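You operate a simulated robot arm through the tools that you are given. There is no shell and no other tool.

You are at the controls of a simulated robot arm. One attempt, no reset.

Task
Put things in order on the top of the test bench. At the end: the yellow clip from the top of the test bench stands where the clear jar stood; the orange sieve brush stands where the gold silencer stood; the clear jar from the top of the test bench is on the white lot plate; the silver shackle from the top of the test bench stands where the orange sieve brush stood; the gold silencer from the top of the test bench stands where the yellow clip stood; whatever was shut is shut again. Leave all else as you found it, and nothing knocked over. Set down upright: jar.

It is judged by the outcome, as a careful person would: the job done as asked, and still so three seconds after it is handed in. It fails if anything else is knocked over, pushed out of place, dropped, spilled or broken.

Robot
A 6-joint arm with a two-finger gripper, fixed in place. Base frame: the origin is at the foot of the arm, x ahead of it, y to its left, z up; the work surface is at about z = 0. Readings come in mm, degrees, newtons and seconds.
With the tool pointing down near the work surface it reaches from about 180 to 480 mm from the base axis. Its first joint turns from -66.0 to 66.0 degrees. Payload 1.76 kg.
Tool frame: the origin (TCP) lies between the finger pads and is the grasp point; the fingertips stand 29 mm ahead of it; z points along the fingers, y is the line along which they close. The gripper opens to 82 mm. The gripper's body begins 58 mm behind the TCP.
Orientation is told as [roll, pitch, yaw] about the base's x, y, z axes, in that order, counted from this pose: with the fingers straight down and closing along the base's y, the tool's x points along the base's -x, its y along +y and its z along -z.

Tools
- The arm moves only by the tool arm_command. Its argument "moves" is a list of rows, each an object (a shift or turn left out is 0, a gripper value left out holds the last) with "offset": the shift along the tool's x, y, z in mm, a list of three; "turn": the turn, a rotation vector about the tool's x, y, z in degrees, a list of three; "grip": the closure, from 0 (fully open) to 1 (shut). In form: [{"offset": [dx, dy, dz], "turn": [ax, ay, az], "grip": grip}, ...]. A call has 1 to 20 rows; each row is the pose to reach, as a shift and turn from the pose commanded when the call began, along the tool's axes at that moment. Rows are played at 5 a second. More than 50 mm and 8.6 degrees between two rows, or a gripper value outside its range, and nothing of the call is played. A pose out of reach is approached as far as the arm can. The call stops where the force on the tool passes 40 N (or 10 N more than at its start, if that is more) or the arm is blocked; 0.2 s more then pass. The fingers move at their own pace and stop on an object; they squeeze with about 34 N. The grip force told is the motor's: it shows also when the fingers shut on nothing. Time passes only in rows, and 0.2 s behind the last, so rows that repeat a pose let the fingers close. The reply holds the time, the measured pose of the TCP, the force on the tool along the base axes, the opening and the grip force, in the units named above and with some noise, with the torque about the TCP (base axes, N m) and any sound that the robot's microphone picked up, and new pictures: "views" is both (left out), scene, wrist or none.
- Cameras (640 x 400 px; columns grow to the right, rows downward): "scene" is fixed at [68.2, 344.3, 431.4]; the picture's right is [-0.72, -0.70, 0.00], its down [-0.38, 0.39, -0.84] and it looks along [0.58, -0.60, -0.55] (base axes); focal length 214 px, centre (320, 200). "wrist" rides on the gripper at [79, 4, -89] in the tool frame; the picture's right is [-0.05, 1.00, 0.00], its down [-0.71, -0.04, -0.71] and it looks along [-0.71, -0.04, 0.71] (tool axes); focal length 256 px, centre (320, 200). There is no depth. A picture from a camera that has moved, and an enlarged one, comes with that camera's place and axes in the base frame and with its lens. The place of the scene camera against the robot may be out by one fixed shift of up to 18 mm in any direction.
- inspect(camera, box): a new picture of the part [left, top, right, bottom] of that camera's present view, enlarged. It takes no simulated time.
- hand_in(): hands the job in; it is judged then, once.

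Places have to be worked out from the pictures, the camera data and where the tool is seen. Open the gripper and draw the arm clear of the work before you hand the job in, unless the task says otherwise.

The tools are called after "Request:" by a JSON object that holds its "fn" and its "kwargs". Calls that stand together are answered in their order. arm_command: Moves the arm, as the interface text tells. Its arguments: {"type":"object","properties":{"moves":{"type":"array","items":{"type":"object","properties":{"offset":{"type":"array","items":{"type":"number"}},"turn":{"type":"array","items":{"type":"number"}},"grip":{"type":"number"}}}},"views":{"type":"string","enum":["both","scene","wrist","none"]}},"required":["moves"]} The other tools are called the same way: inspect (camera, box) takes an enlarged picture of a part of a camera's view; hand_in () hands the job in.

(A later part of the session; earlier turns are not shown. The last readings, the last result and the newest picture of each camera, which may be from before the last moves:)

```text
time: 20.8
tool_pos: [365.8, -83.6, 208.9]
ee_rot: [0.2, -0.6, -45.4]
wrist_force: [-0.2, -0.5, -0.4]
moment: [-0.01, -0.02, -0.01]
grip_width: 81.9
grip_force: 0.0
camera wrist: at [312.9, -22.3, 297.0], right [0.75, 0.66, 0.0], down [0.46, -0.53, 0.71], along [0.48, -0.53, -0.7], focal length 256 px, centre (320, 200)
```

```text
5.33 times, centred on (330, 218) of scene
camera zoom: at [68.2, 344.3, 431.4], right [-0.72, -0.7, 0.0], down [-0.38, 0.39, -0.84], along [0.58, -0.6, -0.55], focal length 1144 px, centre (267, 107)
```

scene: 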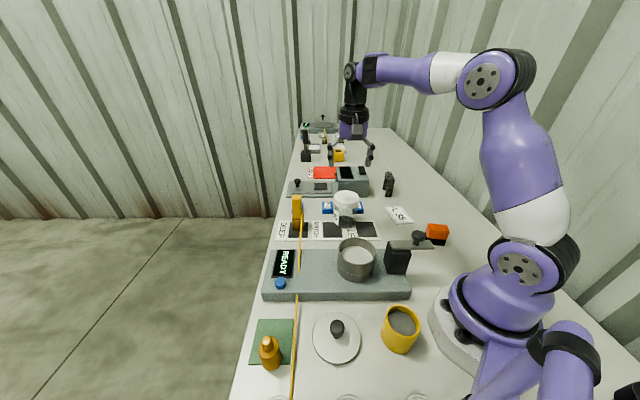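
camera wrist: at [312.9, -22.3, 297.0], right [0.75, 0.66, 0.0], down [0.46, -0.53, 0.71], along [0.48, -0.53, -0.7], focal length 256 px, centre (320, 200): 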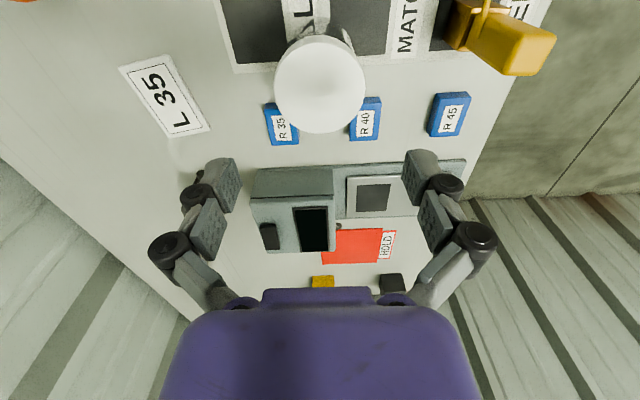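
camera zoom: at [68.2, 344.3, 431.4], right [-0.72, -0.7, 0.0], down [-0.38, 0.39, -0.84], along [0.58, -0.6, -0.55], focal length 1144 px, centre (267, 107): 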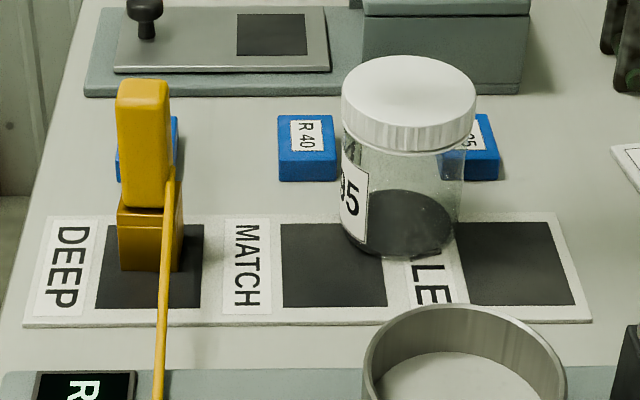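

Comparing pictures, the jar hardly moved, and the lid fits a 67 mm disc with its top at z≈107, centred under the tool. So the tip pads must sit higher: I go to TCP z≈105 so that the fingertip pads (not the knuckles) hold the lid rim, then close gently.

Request:
{"fn": "arm_command", "kwargs": {"moves": [{"offset": [0, -0.5, 25], "grip": 0}, {"offset": [0, -0.5, 50], "grip": 0}, {"offset": [0, -0.5, 75], "grip": 0}, {"offset": [0, -0.5, 90], "grip": 0}, {"offset": [0, -0.5, 104], "grip": 0}, {"offset": [0, -0.5, 104], "grip": 0.06}, {"offset": [0, -0.5, 104], "grip": 0.1}, {"offset": [0, -0.5, 104], "grip": 0.14}, {"offset": [0, -0.5, 104], "grip": 0.18}, {"offset": [0, -0.5, 104], "grip": 0.25}, {"offset": [0, -0.5, 104], "grip": 0.5}, {"offset": [0, -0.5, 104], "grip": 0.7}]}}

Request:
{"fn": "inspect", "kwargs": {"camera": "scene", "box": [290, 160, 410, 250]}}

```text
time: 23.4
tool_pos: [366.9, -85.4, 103.5]
ee_rot: [0.2, -0.6, -45.4]
wrist_force: [-1.9, 1.1, 9.4]
moment: [0.1, 0.17, 0.01]
grip_width: 67.0
grip_force: 33.6
camera wrist: at [313.8, -24.3, 192.1], right [0.75, 0.66, 0.0], down [0.46, -0.53, 0.71], along [0.48, -0.53, -0.7], focal length 256 px, centre (320, 200)
```

scene: 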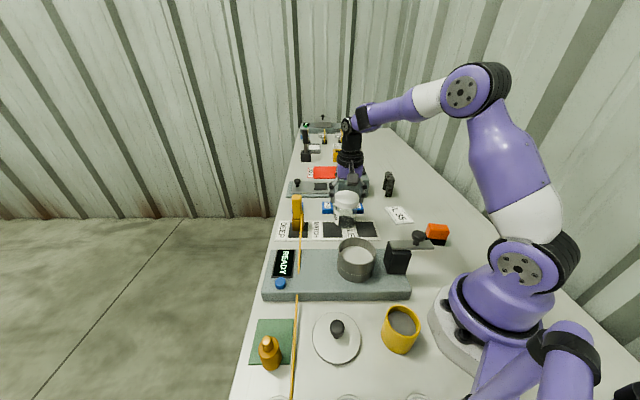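
wrist: 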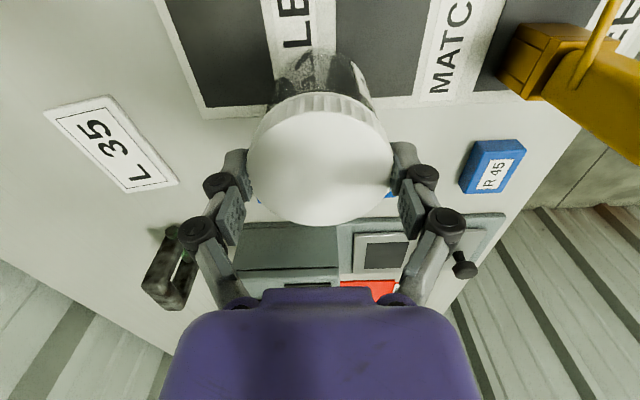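

```text
4.44 times, centred on (350, 205) of scene
camera zoom: at [68.2, 344.3, 431.4], right [-0.72, -0.7, 0.0], down [-0.38, 0.39, -0.84], along [0.58, -0.6, -0.55], focal length 953 px, centre (187, 178)
```

zoom: 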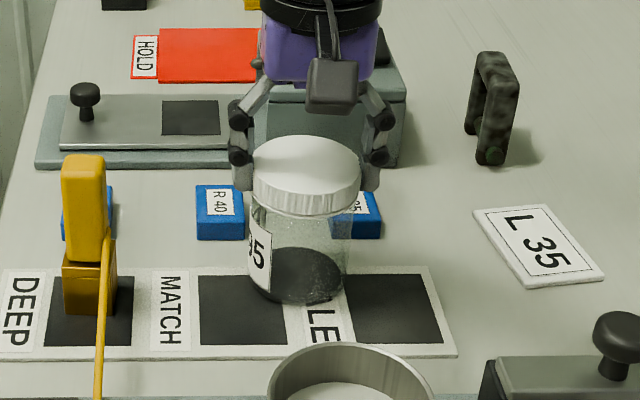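

The lid is held again at 67 mm, now with the tip pads. I lift slowly 10 mm and read the width and force.

Request:
{"fn": "arm_command", "kwargs": {"moves": [{"offset": [0, 0, -1], "grip": 0.7}, {"offset": [0, 0, -2], "grip": 0.7}, {"offset": [0, 0, -4], "grip": 0.7}, {"offset": [0, 0, -6], "grip": 0.7}, {"offset": [0, 0, -8], "grip": 0.7}, {"offset": [0, 0, -10], "grip": 0.7}]}}

Request:
{"fn": "inspect", "kwargs": {"camera": "scene", "box": [290, 160, 410, 250]}}

```text
time: 24.8
tool_pos: [367.7, -85.5, 114.8]
ee_rot: [0.0, -0.5, -45.4]
wrist_force: [0.5, -0.2, -2.7]
moment: [-0.02, 0.01, 0.0]
grip_width: 67.2
grip_force: 34.3
camera wrist: at [313.6, -24.6, 201.8], right [0.75, 0.66, 0.0], down [0.46, -0.53, 0.71], along [0.48, -0.53, -0.7], focal length 256 px, centre (320, 200)
```

scene: 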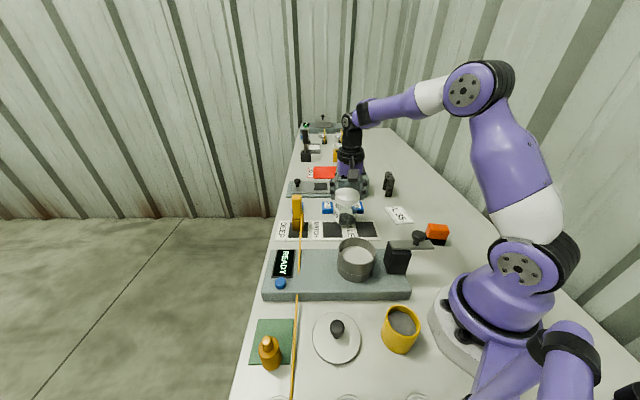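
wrist: 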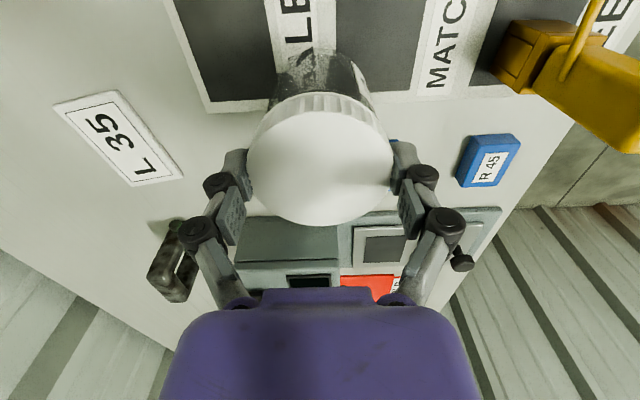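

```text
4.44 times, centred on (350, 205) of scene
camera zoom: at [68.3, 344.3, 431.4], right [-0.72, -0.7, 0.0], down [-0.38, 0.39, -0.84], along [0.58, -0.6, -0.55], focal length 953 px, centre (187, 178)
```

zoom: 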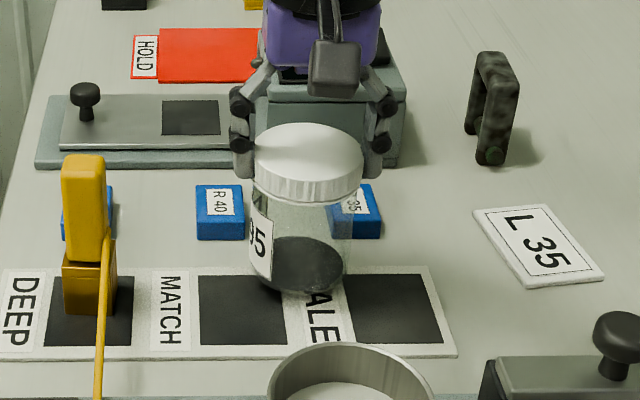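

The jar is lifted and held (about 0.27 kg). I raise it a bit more and carry it over to the L 35 plate centre (about 267,-237).

Request:
{"fn": "arm_command", "kwargs": {"moves": [{"offset": [0, 0, -10], "grip": 0.7}, {"offset": [0, 0, -22], "grip": 0.7}, {"offset": [0, 0, -34], "grip": 0.7}, {"offset": [-3.5, -18, -35], "grip": 0.7}, {"offset": [-7, -36, -35], "grip": 0.7}, {"offset": [-10.5, -54, -35], "grip": 0.7}, {"offset": [-14, -71, -35], "grip": 0.7}, {"offset": [-17.5, -89, -35], "grip": 0.7}, {"offset": [-21, -107, -35], "grip": 0.7}, {"offset": [-24.5, -125, -35], "grip": 0.7}, {"offset": [-28, -142, -35], "grip": 0.7}, {"offset": [-31.5, -160, -35], "grip": 0.7}, {"offset": [-34, -172, -35], "grip": 0.7}, {"offset": [-35.2, -178.1, -35], "grip": 0.7}, {"offset": [-35.2, -178.1, -35], "grip": 0.7}]}}

Request:
{"fn": "inspect", "kwargs": {"camera": "scene", "box": [320, 150, 480, 260]}}

Request:
{"fn": "inspect", "kwargs": {"camera": "wrist", "box": [180, 0, 460, 200]}}

```text
time: 28.0
tool_pos: [264.5, -236.1, 147.2]
ee_rot: [0.2, -0.5, -45.4]
wrist_force: [-0.3, 0.0, -3.4]
moment: [0.01, 0.01, -0.01]
grip_width: 67.2
grip_force: 34.1
camera wrist: at [212.9, -174.4, 235.0], right [0.75, 0.66, 0.0], down [0.46, -0.53, 0.71], along [0.48, -0.53, -0.7], focal length 256 px, centre (320, 200)
```

scene: 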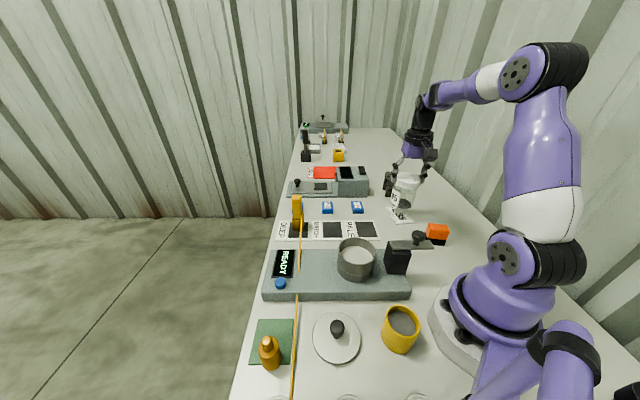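
wrist: 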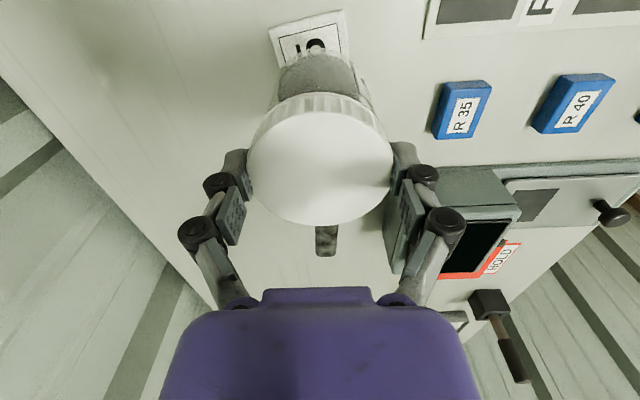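

```text
3.64 times, centred on (400, 205) of scene
camera zoom: at [68.2, 344.2, 431.4], right [-0.72, -0.7, 0.0], down [-0.38, 0.39, -0.84], along [0.58, -0.6, -0.55], focal length 780 px, centre (29, 182)
```

zoom: 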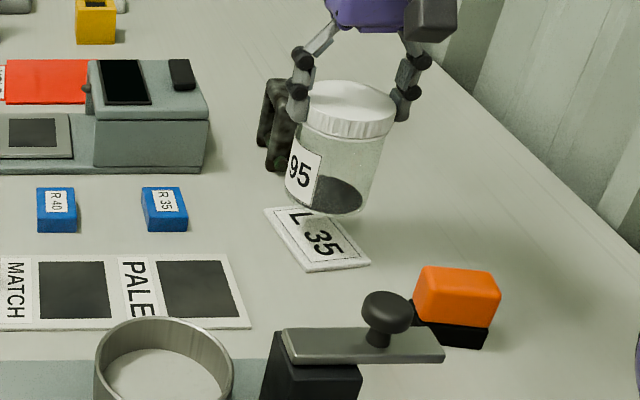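

```text
2.00 times, centred on (320, 100) of wrist
camera zoom: at [212.9, -174.4, 235.0], right [0.75, 0.66, 0.0], down [0.46, -0.53, 0.71], along [0.48, -0.53, -0.7], focal length 512 px, centre (320, 400)
```

zoom: 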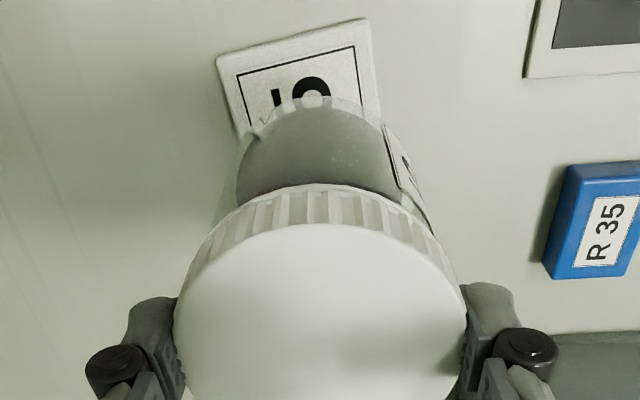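

The jar hangs over the plate centre within a few mm. I lower to about 5 mm above the expected contact, then feel for the plate.

Request:
{"fn": "arm_command", "kwargs": {"moves": [{"offset": [0, 0, 10], "grip": 0.7}, {"offset": [0, 0, 20], "grip": 0.7}, {"offset": [0, 0, 29], "grip": 0.7}, {"offset": [0, 0, 36], "grip": 0.7}, {"offset": [0, 0, 38], "grip": 0.7}, {"offset": [0, 0, 38], "grip": 0.7}]}}

Request:
{"fn": "inspect", "kwargs": {"camera": "scene", "box": [340, 160, 460, 240]}}

```text
time: 29.4
tool_pos: [264.6, -235.4, 109.8]
ee_rot: [0.2, -0.5, -45.5]
wrist_force: [-0.1, 0.8, -2.7]
moment: [0.01, 0.01, -0.02]
grip_width: 66.9
grip_force: 33.5
camera wrist: at [212.3, -174.4, 197.7], right [0.75, 0.66, 0.0], down [0.46, -0.53, 0.71], along [0.48, -0.53, -0.7], focal length 256 px, centre (320, 200)
```

scene: 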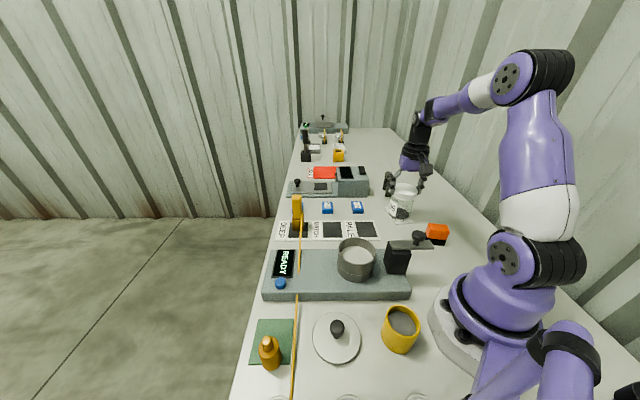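
wrist: 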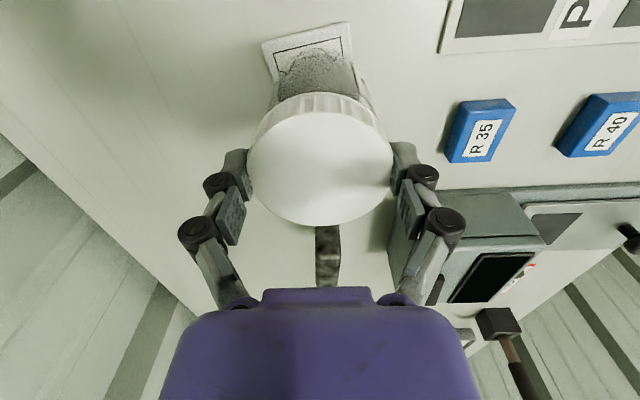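

```text
5.00 times, centred on (400, 200) of scene
camera zoom: at [68.2, 344.3, 431.4], right [-0.72, -0.7, 0.0], down [-0.38, 0.39, -0.84], along [0.58, -0.6, -0.55], focal length 1072 px, centre (-80, 200)
```

zoom: 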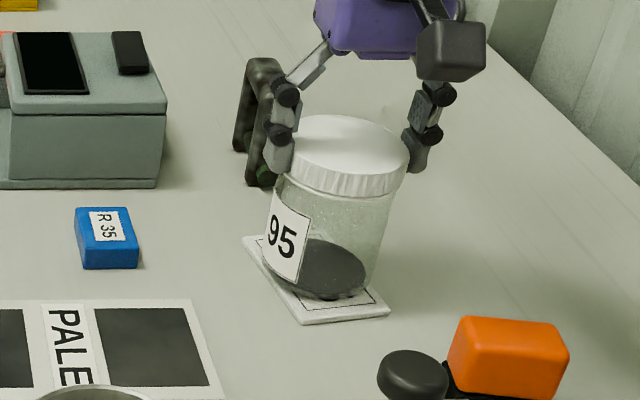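

The jar bottom is centred over the plate with a few mm left. I go down in small steps until the weight comes off the wrist.

Request:
{"fn": "arm_command", "kwargs": {"moves": [{"offset": [0, 0, 1], "grip": 0.7}, {"offset": [0, 0, 2], "grip": 0.7}, {"offset": [0, 0, 3], "grip": 0.7}, {"offset": [0, 0, 3], "grip": 0.7}], "views": "none"}}

```text
time: 30.4
tool_pos: [265.7, -235.7, 106.2]
ee_rot: [0.1, -0.5, -45.4]
wrist_force: [-0.4, -0.5, -2.4]
moment: [-0.01, 0.0, 0.0]
grip_width: 67.0
grip_force: 34.1
```

The wrist still carries the jar's weight, so there is no contact yet; I continue down 1 mm at a time.

Request:
{"fn": "arm_command", "kwargs": {"moves": [{"offset": [0, 0, 1], "grip": 0.7}, {"offset": [0, 0, 1.5], "grip": 0.7}, {"offset": [0, 0, 1.5], "grip": 0.7}], "views": "none"}}

```text
time: 31.2
tool_pos: [265.5, -234.4, 106.7]
ee_rot: [0.3, -0.7, -45.3]
wrist_force: [-0.3, 2.6, 7.9]
moment: [0.1, -0.05, 0.02]
grip_width: 67.2
grip_force: 33.8
```

Contact with the plate is made (about +8 N). I back off half a millimetre, open the fingers and rise straight up.

Request:
{"fn": "arm_command", "kwargs": {"moves": [{"offset": [0, 0, -0.7], "grip": 0.7}, {"offset": [0, 0, -0.7], "grip": 0.14}, {"offset": [0, 0, -0.7], "grip": 0.05}, {"offset": [0, 0, -0.7], "grip": 0}, {"offset": [0, 0, -0.7], "grip": 0}, {"offset": [0, 0, -10], "grip": 0}, {"offset": [0, 0, -30], "grip": 0}, {"offset": [0, 0, -55], "grip": 0}, {"offset": [0, 0, -80], "grip": 0}, {"offset": [0, 0, -80], "grip": 0}]}}

Request:
{"fn": "inspect", "kwargs": {"camera": "scene", "box": [340, 160, 460, 240]}}

Request:
{"fn": "inspect", "kwargs": {"camera": "wrist", "box": [240, 0, 400, 120]}}

```text
time: 33.4
tool_pos: [265.8, -233.1, 185.9]
ee_rot: [0.2, -0.5, -45.4]
wrist_force: [-0.3, -0.3, 0.1]
moment: [0.01, 0.01, 0.0]
grip_width: 82.0
grip_force: 0.1
camera wrist: at [212.9, -173.0, 273.0], right [0.75, 0.66, 0.0], down [0.46, -0.53, 0.71], along [0.48, -0.53, -0.7], focal length 256 px, centre (320, 200)
```

scene: 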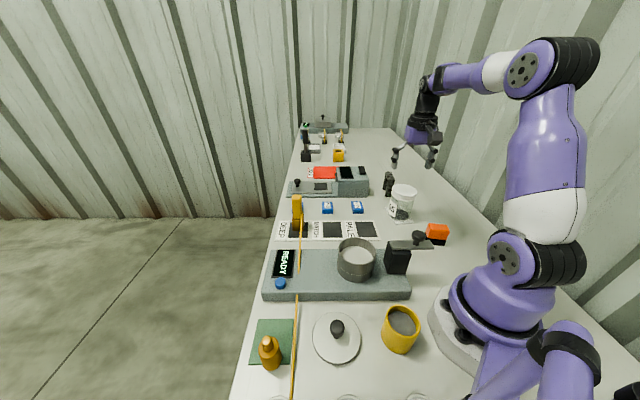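
wrist: 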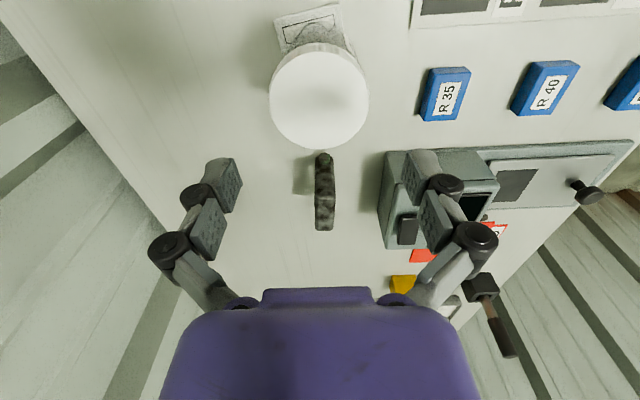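

```text
5.00 times, centred on (400, 200) of scene
camera zoom: at [68.2, 344.3, 431.4], right [-0.72, -0.7, 0.0], down [-0.38, 0.39, -0.84], along [0.58, -0.6, -0.55], focal length 1072 px, centre (-80, 200)
```

zoom: 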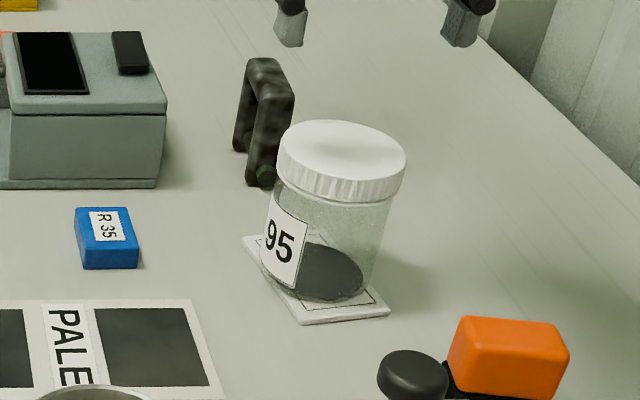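

```text
3.33 times, centred on (320, 60) of wrist
camera zoom: at [212.9, -173.0, 273.0], right [0.75, 0.66, 0.0], down [0.46, -0.53, 0.71], along [0.48, -0.53, -0.7], focal length 853 px, centre (320, 667)
```

zoom: 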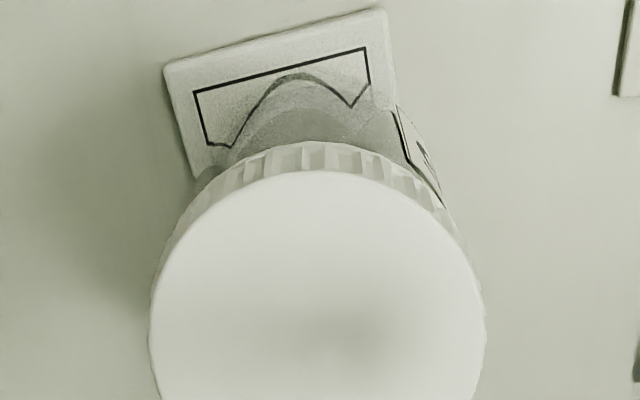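

The jar stands upright on the lot plate. Next I move above the clip (about 450,25) to measure it.

Request:
{"fn": "arm_command", "kwargs": {"moves": [{"offset": [0, 15, -25]}, {"offset": [6, 45, -45]}, {"offset": [12, 75, -45]}, {"offset": [18, 105, -45]}, {"offset": [24, 135, -45]}, {"offset": [30, 165, -45]}, {"offset": [36, 195, -45]}, {"offset": [42, 225, -45]}, {"offset": [48, 255, -45]}, {"offset": [54, 285, -45]}, {"offset": [54.5, 298, -45]}, {"offset": [54.5, 298, -45]}]}}

Request:
{"fn": "inspect", "kwargs": {"camera": "wrist", "box": [240, 0, 400, 140]}}

```text
time: 36.0
tool_pos: [433.7, 15.8, 229.2]
ee_rot: [0.2, -0.5, -45.5]
wrist_force: [1.1, 0.4, 1.1]
moment: [0.0, 0.02, -0.01]
grip_width: 82.4
grip_force: 0.0
out of reach, approached as far as the arm can: row 11, 12
camera wrist: at [379.9, 76.9, 316.6], right [0.75, 0.66, 0.0], down [0.46, -0.53, 0.71], along [0.47, -0.53, -0.7], focal length 256 px, centre (320, 200)
```

scene: 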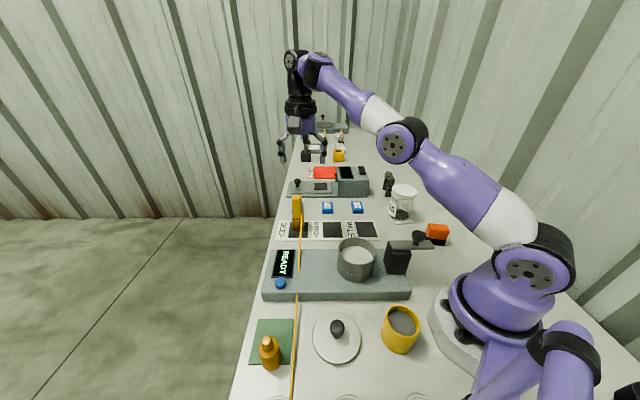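
wrist: 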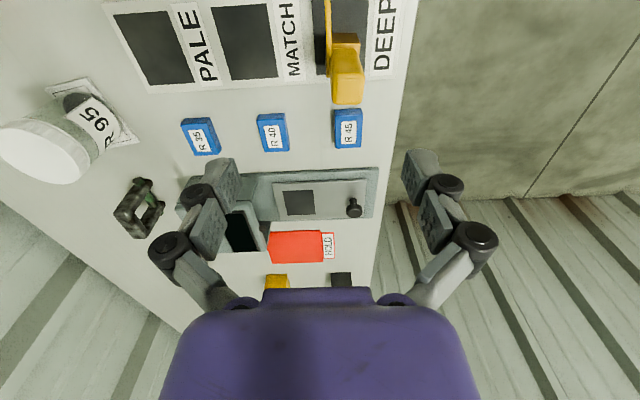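

```text
2.86 times, centred on (320, 70) of wrist
camera zoom: at [379.9, 76.9, 316.6], right [0.75, 0.66, 0.0], down [0.46, -0.53, 0.71], along [0.47, -0.53, -0.7], focal length 731 px, centre (320, 571)
```

zoom: 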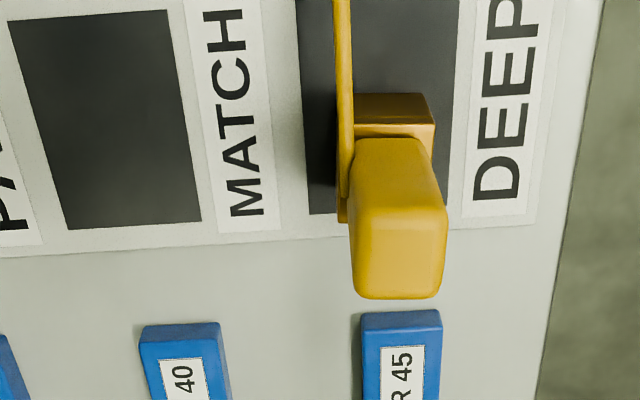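

The clip's top is at about (452,29,108), with a roughly 26 mm wide yellow block from z≈39 up. I descend part way toward it and re-measure, keeping the fingertips above its top.

Request:
{"fn": "arm_command", "kwargs": {"moves": [{"offset": [0, 0, 20]}, {"offset": [0, 0, 40]}, {"offset": [0, 0, 65]}, {"offset": [0, 0, 65]}]}}

Request:
{"fn": "inspect", "kwargs": {"camera": "scene", "box": [250, 350, 330, 400]}}

Request:
{"fn": "inspect", "kwargs": {"camera": "wrist", "box": [240, 0, 440, 160]}}

```text
time: 37.0
tool_pos: [432.8, 16.6, 161.9]
ee_rot: [0.2, -0.5, -45.3]
wrist_force: [-0.9, 0.1, -0.6]
moment: [0.0, -0.01, 0.03]
grip_width: 82.1
grip_force: 0.1
camera wrist: at [380.0, 77.4, 250.3], right [0.75, 0.66, 0.0], down [0.46, -0.53, 0.71], along [0.47, -0.53, -0.7], focal length 256 px, centre (320, 200)
```

scene: 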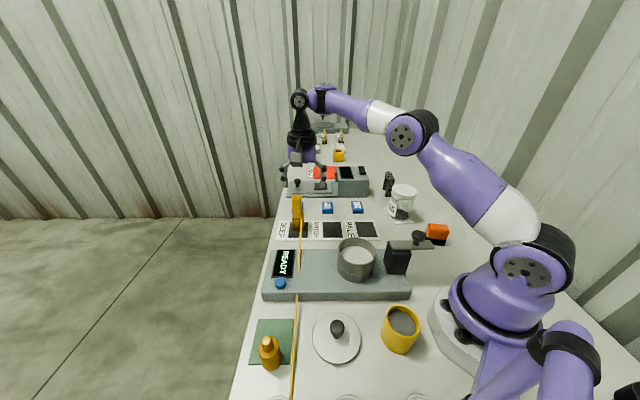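
wrist: 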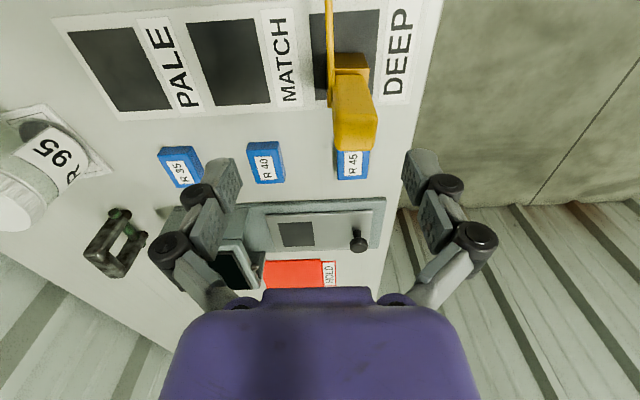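

```text
8.00 times, centred on (290, 375) of scene
camera zoom: at [68.2, 344.3, 431.4], right [-0.72, -0.7, 0.0], down [-0.38, 0.39, -0.84], along [0.58, -0.6, -0.55], focal length 1716 px, centre (560, -1200)
```

zoom: 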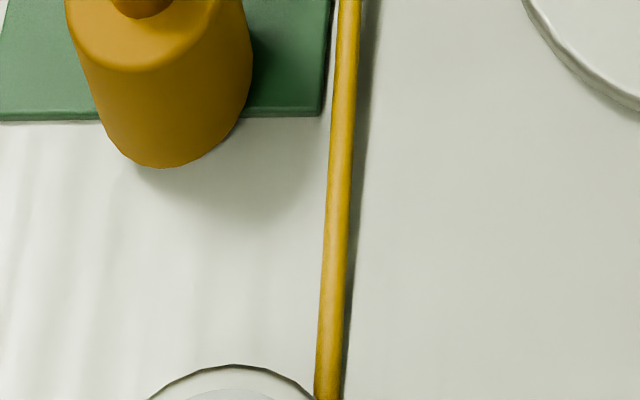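

```text
2.50 times, centred on (340, 80) of wrist
camera zoom: at [380.0, 77.4, 250.3], right [0.75, 0.66, 0.0], down [0.46, -0.53, 0.71], along [0.47, -0.53, -0.7], focal length 640 px, centre (270, 500)
```

zoom: 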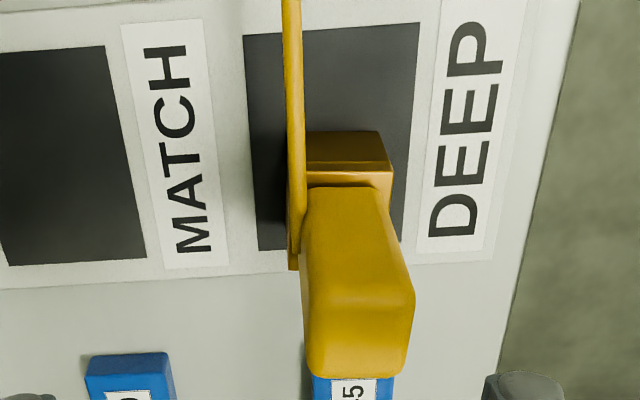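

I shift over the clip centre (about 8 mm ahead, 21 mm to tool +y) at this height, then lower to TCP z≈86 around the yellow block, fingers still open.

Request:
{"fn": "arm_command", "kwargs": {"moves": [{"offset": [-4, 11, 0], "grip": 0}, {"offset": [-8, 21.5, 0]}, {"offset": [-8, 21.5, 15]}, {"offset": [-8, 21.5, 30]}, {"offset": [-8, 21.5, 45]}, {"offset": [-8, 21.5, 60]}, {"offset": [-8, 21.5, 70]}, {"offset": [-8, 21.5, 76]}, {"offset": [-8, 21.5, 76]}]}}

Request:
{"fn": "inspect", "kwargs": {"camera": "wrist", "box": [180, 40, 460, 260]}}

Request:
{"fn": "inspect", "kwargs": {"camera": "scene", "box": [250, 150, 370, 250]}}

```text
time: 39.0
tool_pos: [457.0, 23.2, 87.8]
ee_rot: [0.2, -0.5, -45.4]
wrist_force: [0.4, 0.4, 0.4]
moment: [-0.02, -0.01, 0.01]
grip_width: 82.1
grip_force: 0.0
camera wrist: at [403.7, 83.3, 175.0], right [0.75, 0.66, 0.0], down [0.46, -0.53, 0.71], along [0.48, -0.53, -0.7], focal length 256 px, centre (320, 200)
```

scene: 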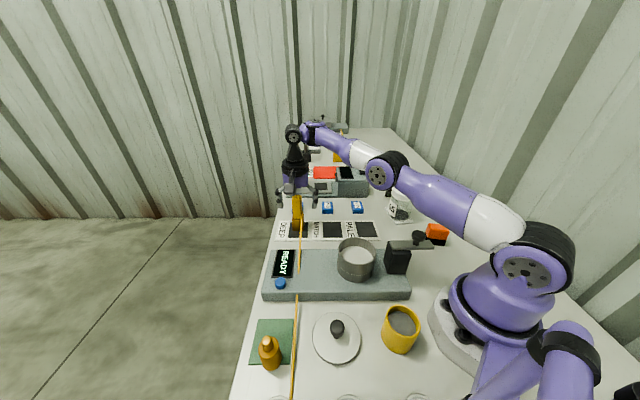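
wrist: 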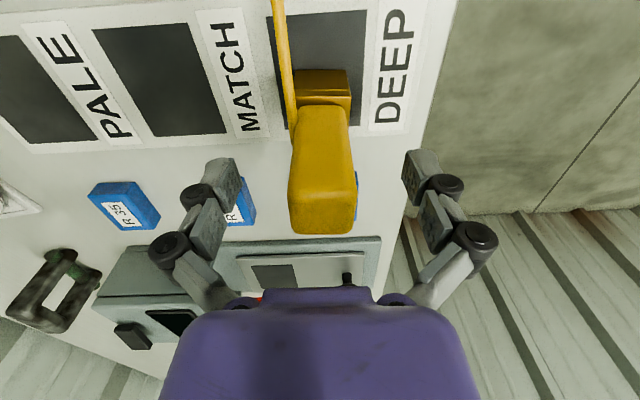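

```text
1.82 times, centred on (320, 150) of wrist
camera zoom: at [403.7, 83.3, 175.0], right [0.75, 0.66, 0.0], down [0.46, -0.53, 0.71], along [0.48, -0.53, -0.7], focal length 465 px, centre (320, 291)
```

zoom: 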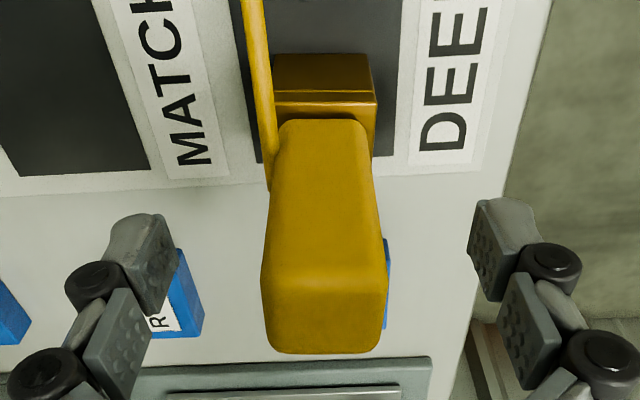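

```text
4.00 times, centred on (310, 200) of scene
camera zoom: at [68.2, 344.3, 431.4], right [-0.72, -0.7, 0.0], down [-0.38, 0.39, -0.84], along [0.58, -0.6, -0.55], focal length 858 px, centre (360, 200)
```

zoom: 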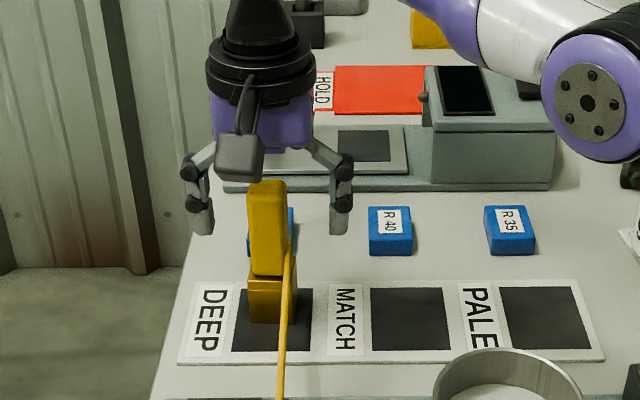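

The clip sits about 6 mm behind the TCP (at about 453,28). I shift back 6 mm and close gently on the yellow block.

Request:
{"fn": "arm_command", "kwargs": {"moves": [{"offset": [3, 0, 0], "grip": 0}, {"offset": [6, 0, 0], "grip": 0}, {"offset": [6, 0.3, 0], "grip": 0.3}, {"offset": [6, 0.3, 0], "grip": 0.5}, {"offset": [6, 0.3, 0], "grip": 0.58}, {"offset": [6, 0.3, 0], "grip": 0.63}, {"offset": [6, 0.3, 0], "grip": 0.67}, {"offset": [6, 0.3, 0], "grip": 0.71}, {"offset": [6, 0.3, 0], "grip": 0.8}, {"offset": [6, 0.3, 0], "grip": 0.9}]}}

Request:
{"fn": "inspect", "kwargs": {"camera": "scene", "box": [250, 150, 370, 250]}}

```text
time: 41.2
tool_pos: [453.2, 26.8, 86.5]
ee_rot: [0.1, -0.4, -45.3]
wrist_force: [-0.9, 0.6, 1.4]
moment: [-0.06, 0.02, 0.01]
grip_width: 25.2
grip_force: 34.4
camera wrist: at [400.4, 88.4, 175.7], right [0.75, 0.66, 0.0], down [0.46, -0.53, 0.71], along [0.48, -0.53, -0.7], focal length 256 px, centre (320, 200)
```

scene: 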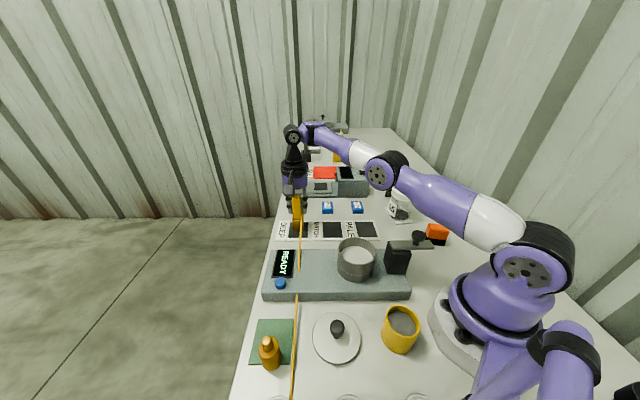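
wrist: 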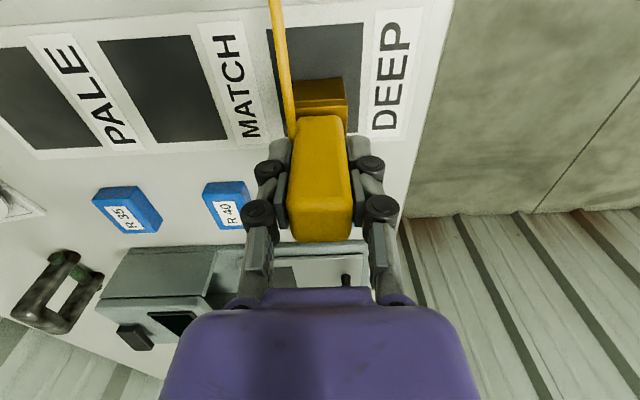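

```text
4.00 times, centred on (310, 200) of scene
camera zoom: at [68.2, 344.3, 431.4], right [-0.72, -0.7, 0.0], down [-0.38, 0.39, -0.84], along [0.58, -0.6, -0.55], focal length 858 px, centre (360, 200)
```

zoom: 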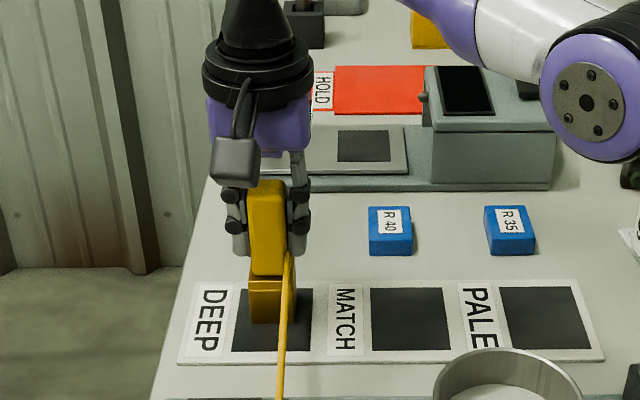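

The clip is gripped at 25 mm, at (453,27). I lift it just 8 mm, slowly, then look at the force and the disc the cord is tied to.

Request:
{"fn": "arm_command", "kwargs": {"moves": [{"offset": [0, 0, -1], "grip": 0.9}, {"offset": [0, 0, -2], "grip": 0.9}, {"offset": [0, 0, -4], "grip": 0.9}, {"offset": [0, 0, -6], "grip": 0.9}, {"offset": [0, 0, -8], "grip": 0.9}, {"offset": [0, 0, -8], "grip": 0.9}]}}

Request:
{"fn": "inspect", "kwargs": {"camera": "scene", "box": [250, 350, 330, 400]}}

Request:
{"fn": "inspect", "kwargs": {"camera": "scene", "box": [250, 170, 370, 250]}}

```text
time: 42.6
tool_pos: [451.5, 27.6, 95.3]
ee_rot: [0.2, -0.5, -45.4]
wrist_force: [-0.2, 0.4, -1.6]
moment: [0.02, -0.02, 0.02]
grip_width: 25.3
grip_force: 33.6
camera wrist: at [400.0, 89.4, 183.7], right [0.75, 0.66, 0.0], down [0.46, -0.53, 0.71], along [0.48, -0.53, -0.7], focal length 256 px, centre (320, 200)
```

scene: 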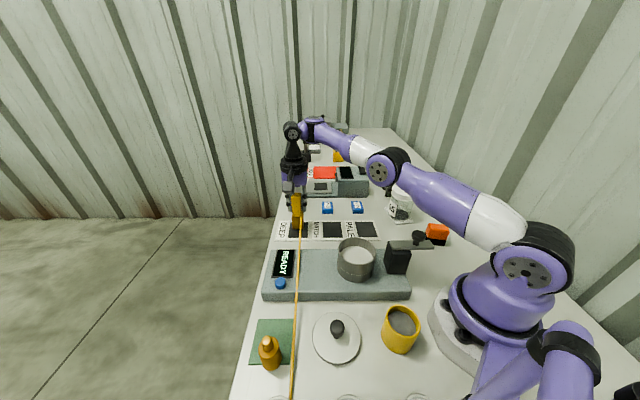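
wrist: 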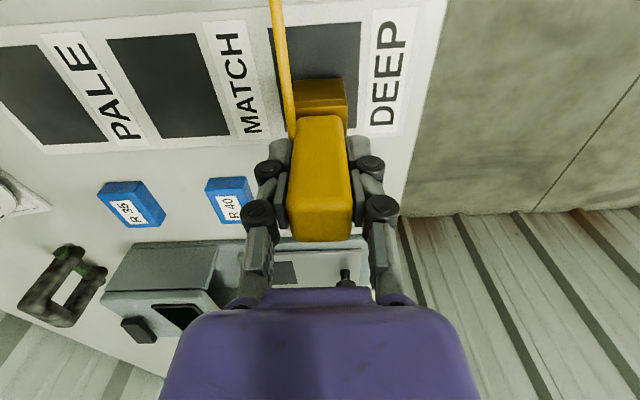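

```text
8.00 times, centred on (290, 375) of scene
camera zoom: at [68.2, 344.3, 431.4], right [-0.72, -0.7, 0.0], down [-0.38, 0.39, -0.84], along [0.58, -0.6, -0.55], focal length 1716 px, centre (560, -1200)
```

zoom: 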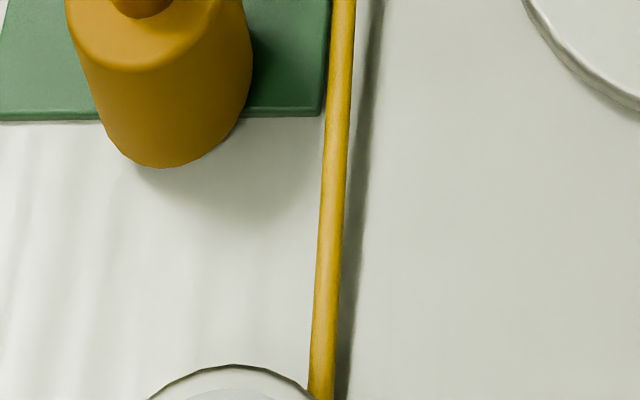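

```text
5.00 times, centred on (310, 210) of scene
camera zoom: at [68.2, 344.3, 431.4], right [-0.72, -0.7, 0.0], down [-0.38, 0.39, -0.84], along [0.58, -0.6, -0.55], focal length 1072 px, centre (370, 150)
```

zoom: 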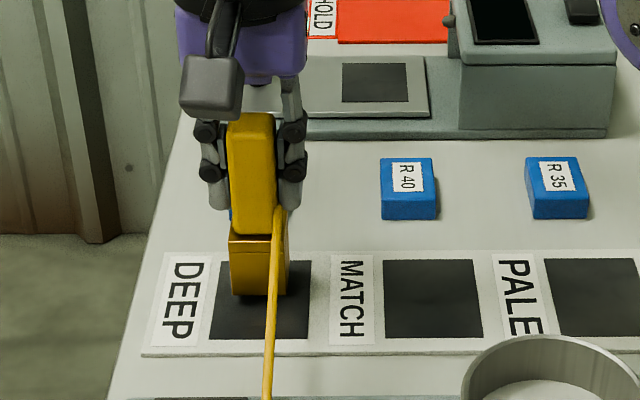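

The clip is up (about 0.17 kg) and the disc has not moved. I look at how the cord runs now before moving sideways.

Request:
{"fn": "inspect", "kwargs": {"camera": "scene", "box": [240, 200, 400, 300]}}

Request:
{"fn": "inspect", "kwargs": {"camera": "scene", "box": [240, 300, 400, 400]}}

```text
4.00 times, centred on (320, 250) of scene
camera zoom: at [68.2, 344.3, 431.4], right [-0.72, -0.7, 0.0], down [-0.38, 0.39, -0.84], along [0.58, -0.6, -0.55], focal length 858 px, centre (320, 0)
```

zoom: 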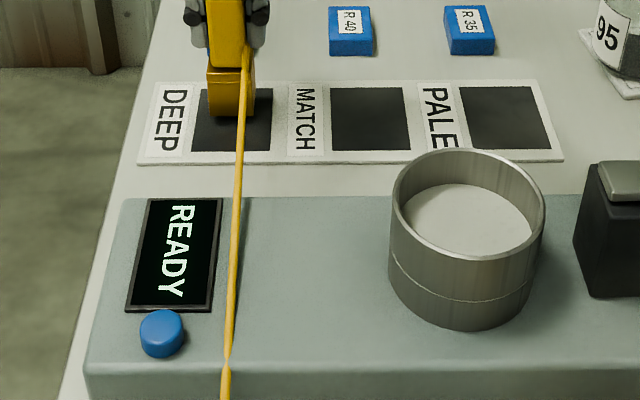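

```text
4.00 times, centred on (320, 350) of scene
camera zoom: at [68.2, 344.3, 431.4], right [-0.72, -0.7, 0.0], down [-0.38, 0.39, -0.84], along [0.58, -0.6, -0.55], focal length 858 px, centre (320, -400)
```

zoom: 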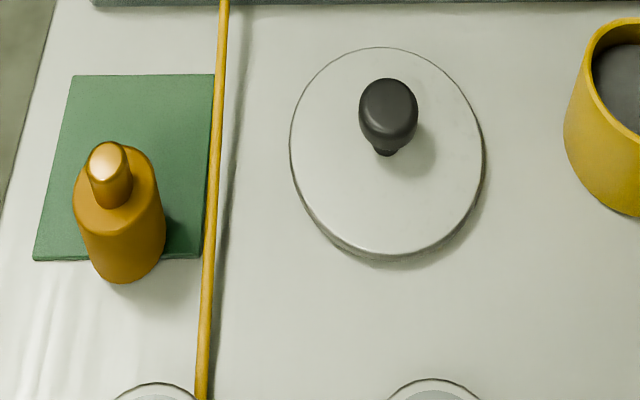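

The cord still runs straight from clip to disc. I move the clip a third of the way toward the jar's old place at this low height and check that the disc stays put.

Request:
{"fn": "arm_command", "kwargs": {"moves": [{"offset": [-1.2, -10, 0], "grip": 0.9}, {"offset": [-2.4, -20, 0], "grip": 0.9}, {"offset": [-3.6, -30, 0], "grip": 0.9}, {"offset": [-4.8, -40, 0], "grip": 0.9}, {"offset": [-5.6, -47, 0], "grip": 0.9}, {"offset": [-5.6, -47, 0], "grip": 0.9}], "views": "scene"}}

Request:
{"fn": "inspect", "kwargs": {"camera": "scene", "box": [250, 350, 330, 400]}}

Request:
{"fn": "inspect", "kwargs": {"camera": "scene", "box": [240, 180, 400, 300]}}

```text
time: 44.0
tool_pos: [433.2, -7.7, 99.2]
ee_rot: [0.0, -0.3, -45.4]
wrist_force: [-0.6, 0.6, -1.7]
moment: [0.01, -0.02, 0.02]
grip_width: 24.9
grip_force: 34.4
out of reach, approached as far as the arm can: row 4, 5, 6
```

scene: 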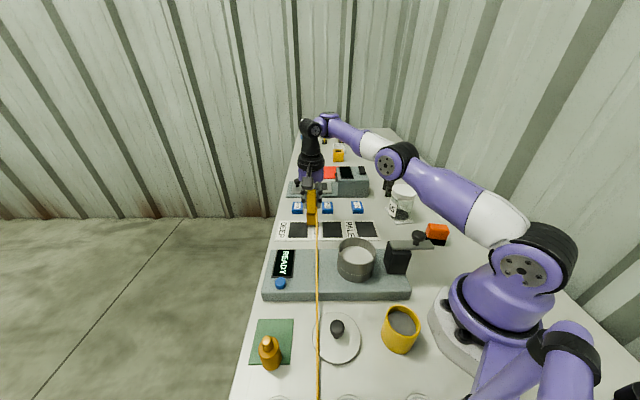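

```text
8.00 times, centred on (290, 375) of scene
camera zoom: at [68.3, 344.3, 431.4], right [-0.72, -0.7, 0.0], down [-0.38, 0.39, -0.84], along [0.58, -0.6, -0.55], focal length 1716 px, centre (560, -1200)
```

zoom: 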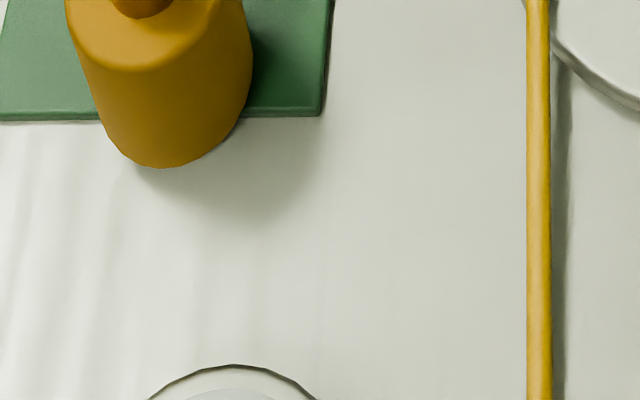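

```text
3.33 times, centred on (320, 240) of scene
camera zoom: at [68.3, 344.3, 431.4], right [-0.72, -0.7, 0.0], down [-0.38, 0.39, -0.84], along [0.58, -0.6, -0.55], focal length 715 px, centre (320, 67)
```

zoom: 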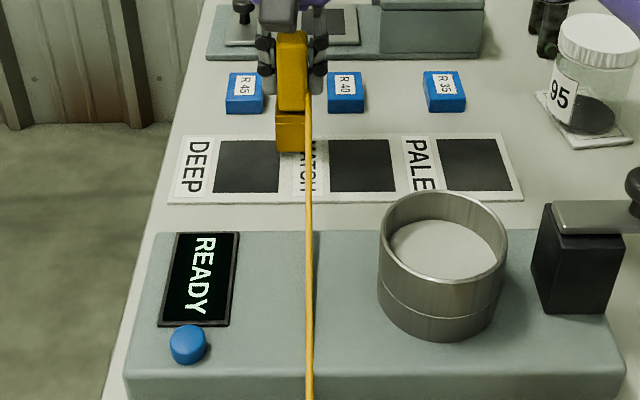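

Surprisingly the whole cord shifted sideways with the clip while the 6 MM disc stayed where it was, so it isn't tied to that disc. I zoom along the bottom edge to check whether anything else moved with it.

Request:
{"fn": "inspect", "kwargs": {"camera": "scene", "box": [240, 300, 440, 400]}}

Request:
{"fn": "inspect", "kwargs": {"camera": "wrist", "box": [160, 0, 480, 240]}}

```text
3.20 times, centred on (340, 350) of scene
camera zoom: at [68.3, 344.3, 431.4], right [-0.72, -0.7, 0.0], down [-0.38, 0.39, -0.84], along [0.58, -0.6, -0.55], focal length 686 px, centre (256, -280)
```

zoom: 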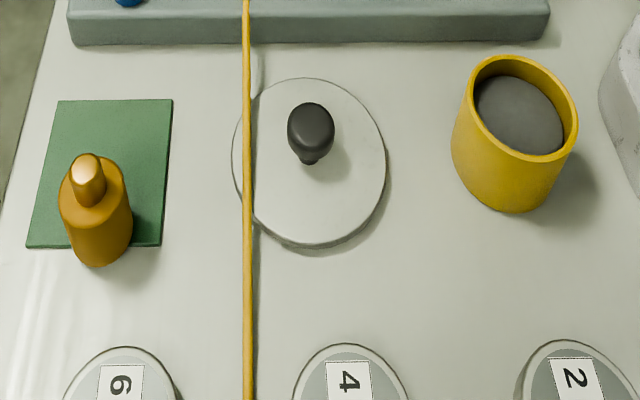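

```text
1.67 times, centred on (320, 120) of wrist
camera zoom: at [379.0, 52.0, 187.3], right [0.75, 0.66, 0.0], down [0.46, -0.53, 0.71], along [0.47, -0.53, -0.7], focal length 427 px, centre (320, 333)
```

zoom: 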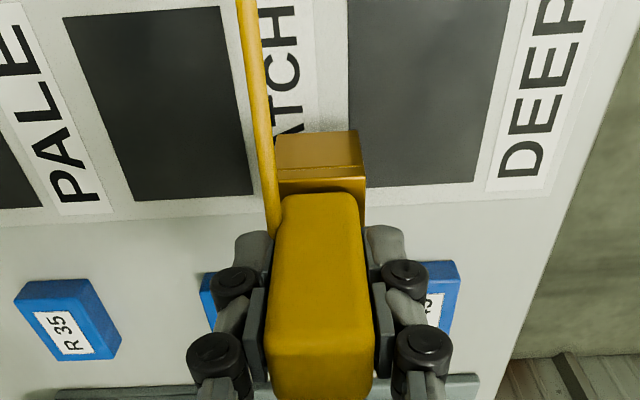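

Nothing else moved: the lead simply hangs from the clip and passes through without touching. I continue slowly toward the jar's old place, watching force and neighbours.

Request:
{"fn": "arm_command", "kwargs": {"moves": [{"offset": [-0.6, -10, 0], "grip": 0.9}, {"offset": [-1.2, -20, 1], "grip": 0.9}, {"offset": [-1.8, -30, 2], "grip": 0.9}, {"offset": [-2.4, -40, 2], "grip": 0.9}, {"offset": [-3, -50, 2], "grip": 0.9}, {"offset": [-3, -50, 2], "grip": 0.9}], "views": "scene"}}

Request:
{"fn": "inspect", "kwargs": {"camera": "scene", "box": [240, 300, 440, 400]}}

Request:
{"fn": "inspect", "kwargs": {"camera": "scene", "box": [260, 170, 420, 290]}}

```text
time: 45.4
tool_pos: [429.0, -47.7, 103.0]
ee_rot: [0.0, -0.4, -45.5]
wrist_force: [-0.1, -0.5, -1.4]
moment: [0.01, 0.0, 0.02]
grip_width: 25.5
grip_force: 34.5
out of reach, approached as far as the arm can: row 1, 2, 3, 4, 5, 6
```

scene: 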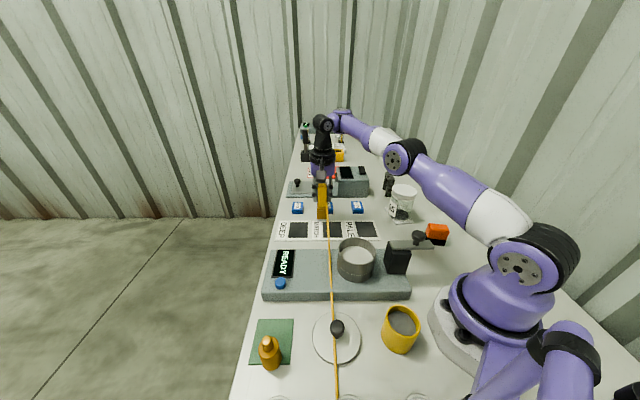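

```text
3.20 times, centred on (340, 350) of scene
camera zoom: at [68.3, 344.3, 431.4], right [-0.72, -0.7, 0.0], down [-0.38, 0.39, -0.84], along [0.58, -0.6, -0.55], focal length 686 px, centre (256, -280)
```

zoom: 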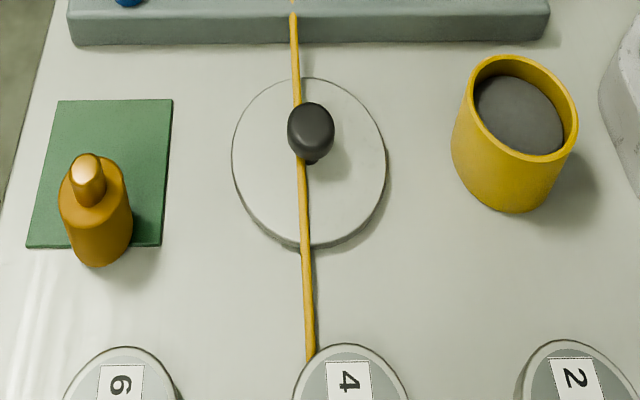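

```text
3.33 times, centred on (340, 230) of scene
camera zoom: at [68.3, 344.3, 431.4], right [-0.72, -0.7, 0.0], down [-0.38, 0.39, -0.84], along [0.58, -0.6, -0.55], focal length 715 px, centre (253, 100)
```

zoom: 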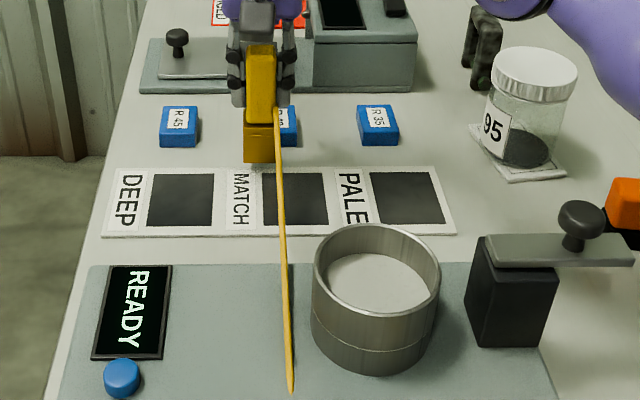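

The arm reports "out of reach" and stays near radius 432 instead of coming inward; the clip is still held safely about 15 mm up. I test a small straight-up motion to see how the arm behaves.

Request:
{"fn": "arm_command", "kwargs": {"moves": [{"offset": [0, 0, -5], "grip": 0.9}, {"offset": [0, 0, -10], "grip": 0.9}, {"offset": [0, 0, -15], "grip": 0.9}, {"offset": [0, 0, -20], "grip": 0.9}, {"offset": [0, 0, -20], "grip": 0.9}], "views": "scene"}}

```text
time: 46.6
tool_pos: [429.9, -47.3, 124.1]
ee_rot: [0.2, -0.5, -45.4]
wrist_force: [-0.4, -0.4, -2.3]
moment: [0.02, 0.02, 0.0]
grip_width: 25.5
grip_force: 34.1
```

scene: 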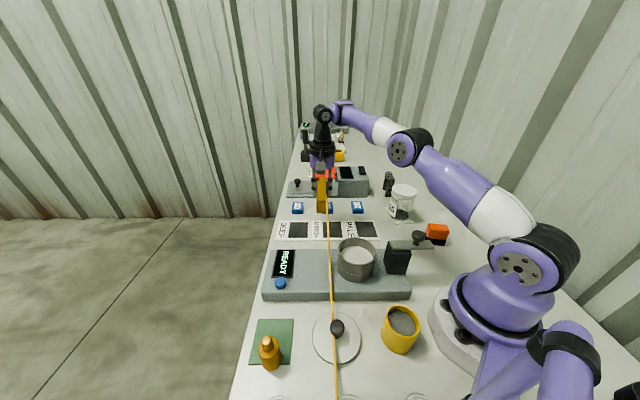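

Straight-up motion works. I check where the lead's far end is now.

Request:
{"fn": "inspect", "kwargs": {"camera": "scene", "box": [290, 340, 390, 400]}}

Request:
{"fn": "inspect", "kwargs": {"camera": "scene", "box": [290, 150, 390, 300]}}

```text
6.40 times, centred on (340, 370) of scene
camera zoom: at [68.2, 344.3, 431.4], right [-0.72, -0.7, 0.0], down [-0.38, 0.39, -0.84], along [0.58, -0.6, -0.55], focal length 1373 px, centre (192, -888)
```

zoom: 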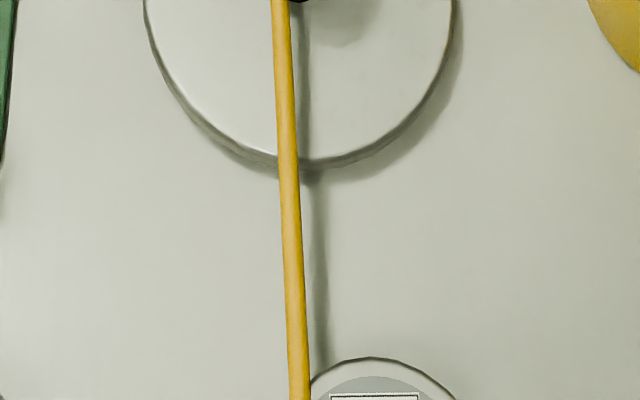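

```text
2.67 times, centred on (340, 225) of scene
camera zoom: at [68.2, 344.3, 431.4], right [-0.72, -0.7, 0.0], down [-0.38, 0.39, -0.84], along [0.58, -0.6, -0.55], focal length 572 px, centre (267, 133)
```

zoom: 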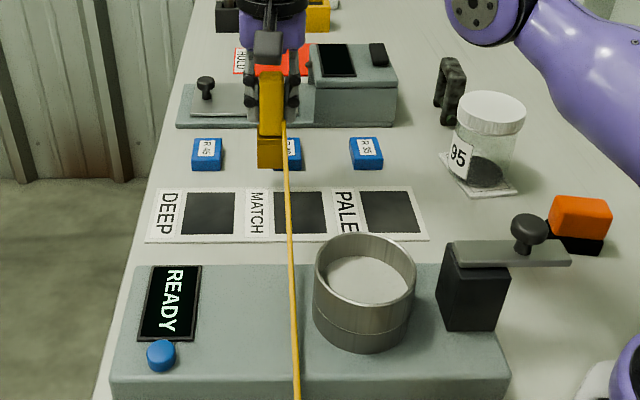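

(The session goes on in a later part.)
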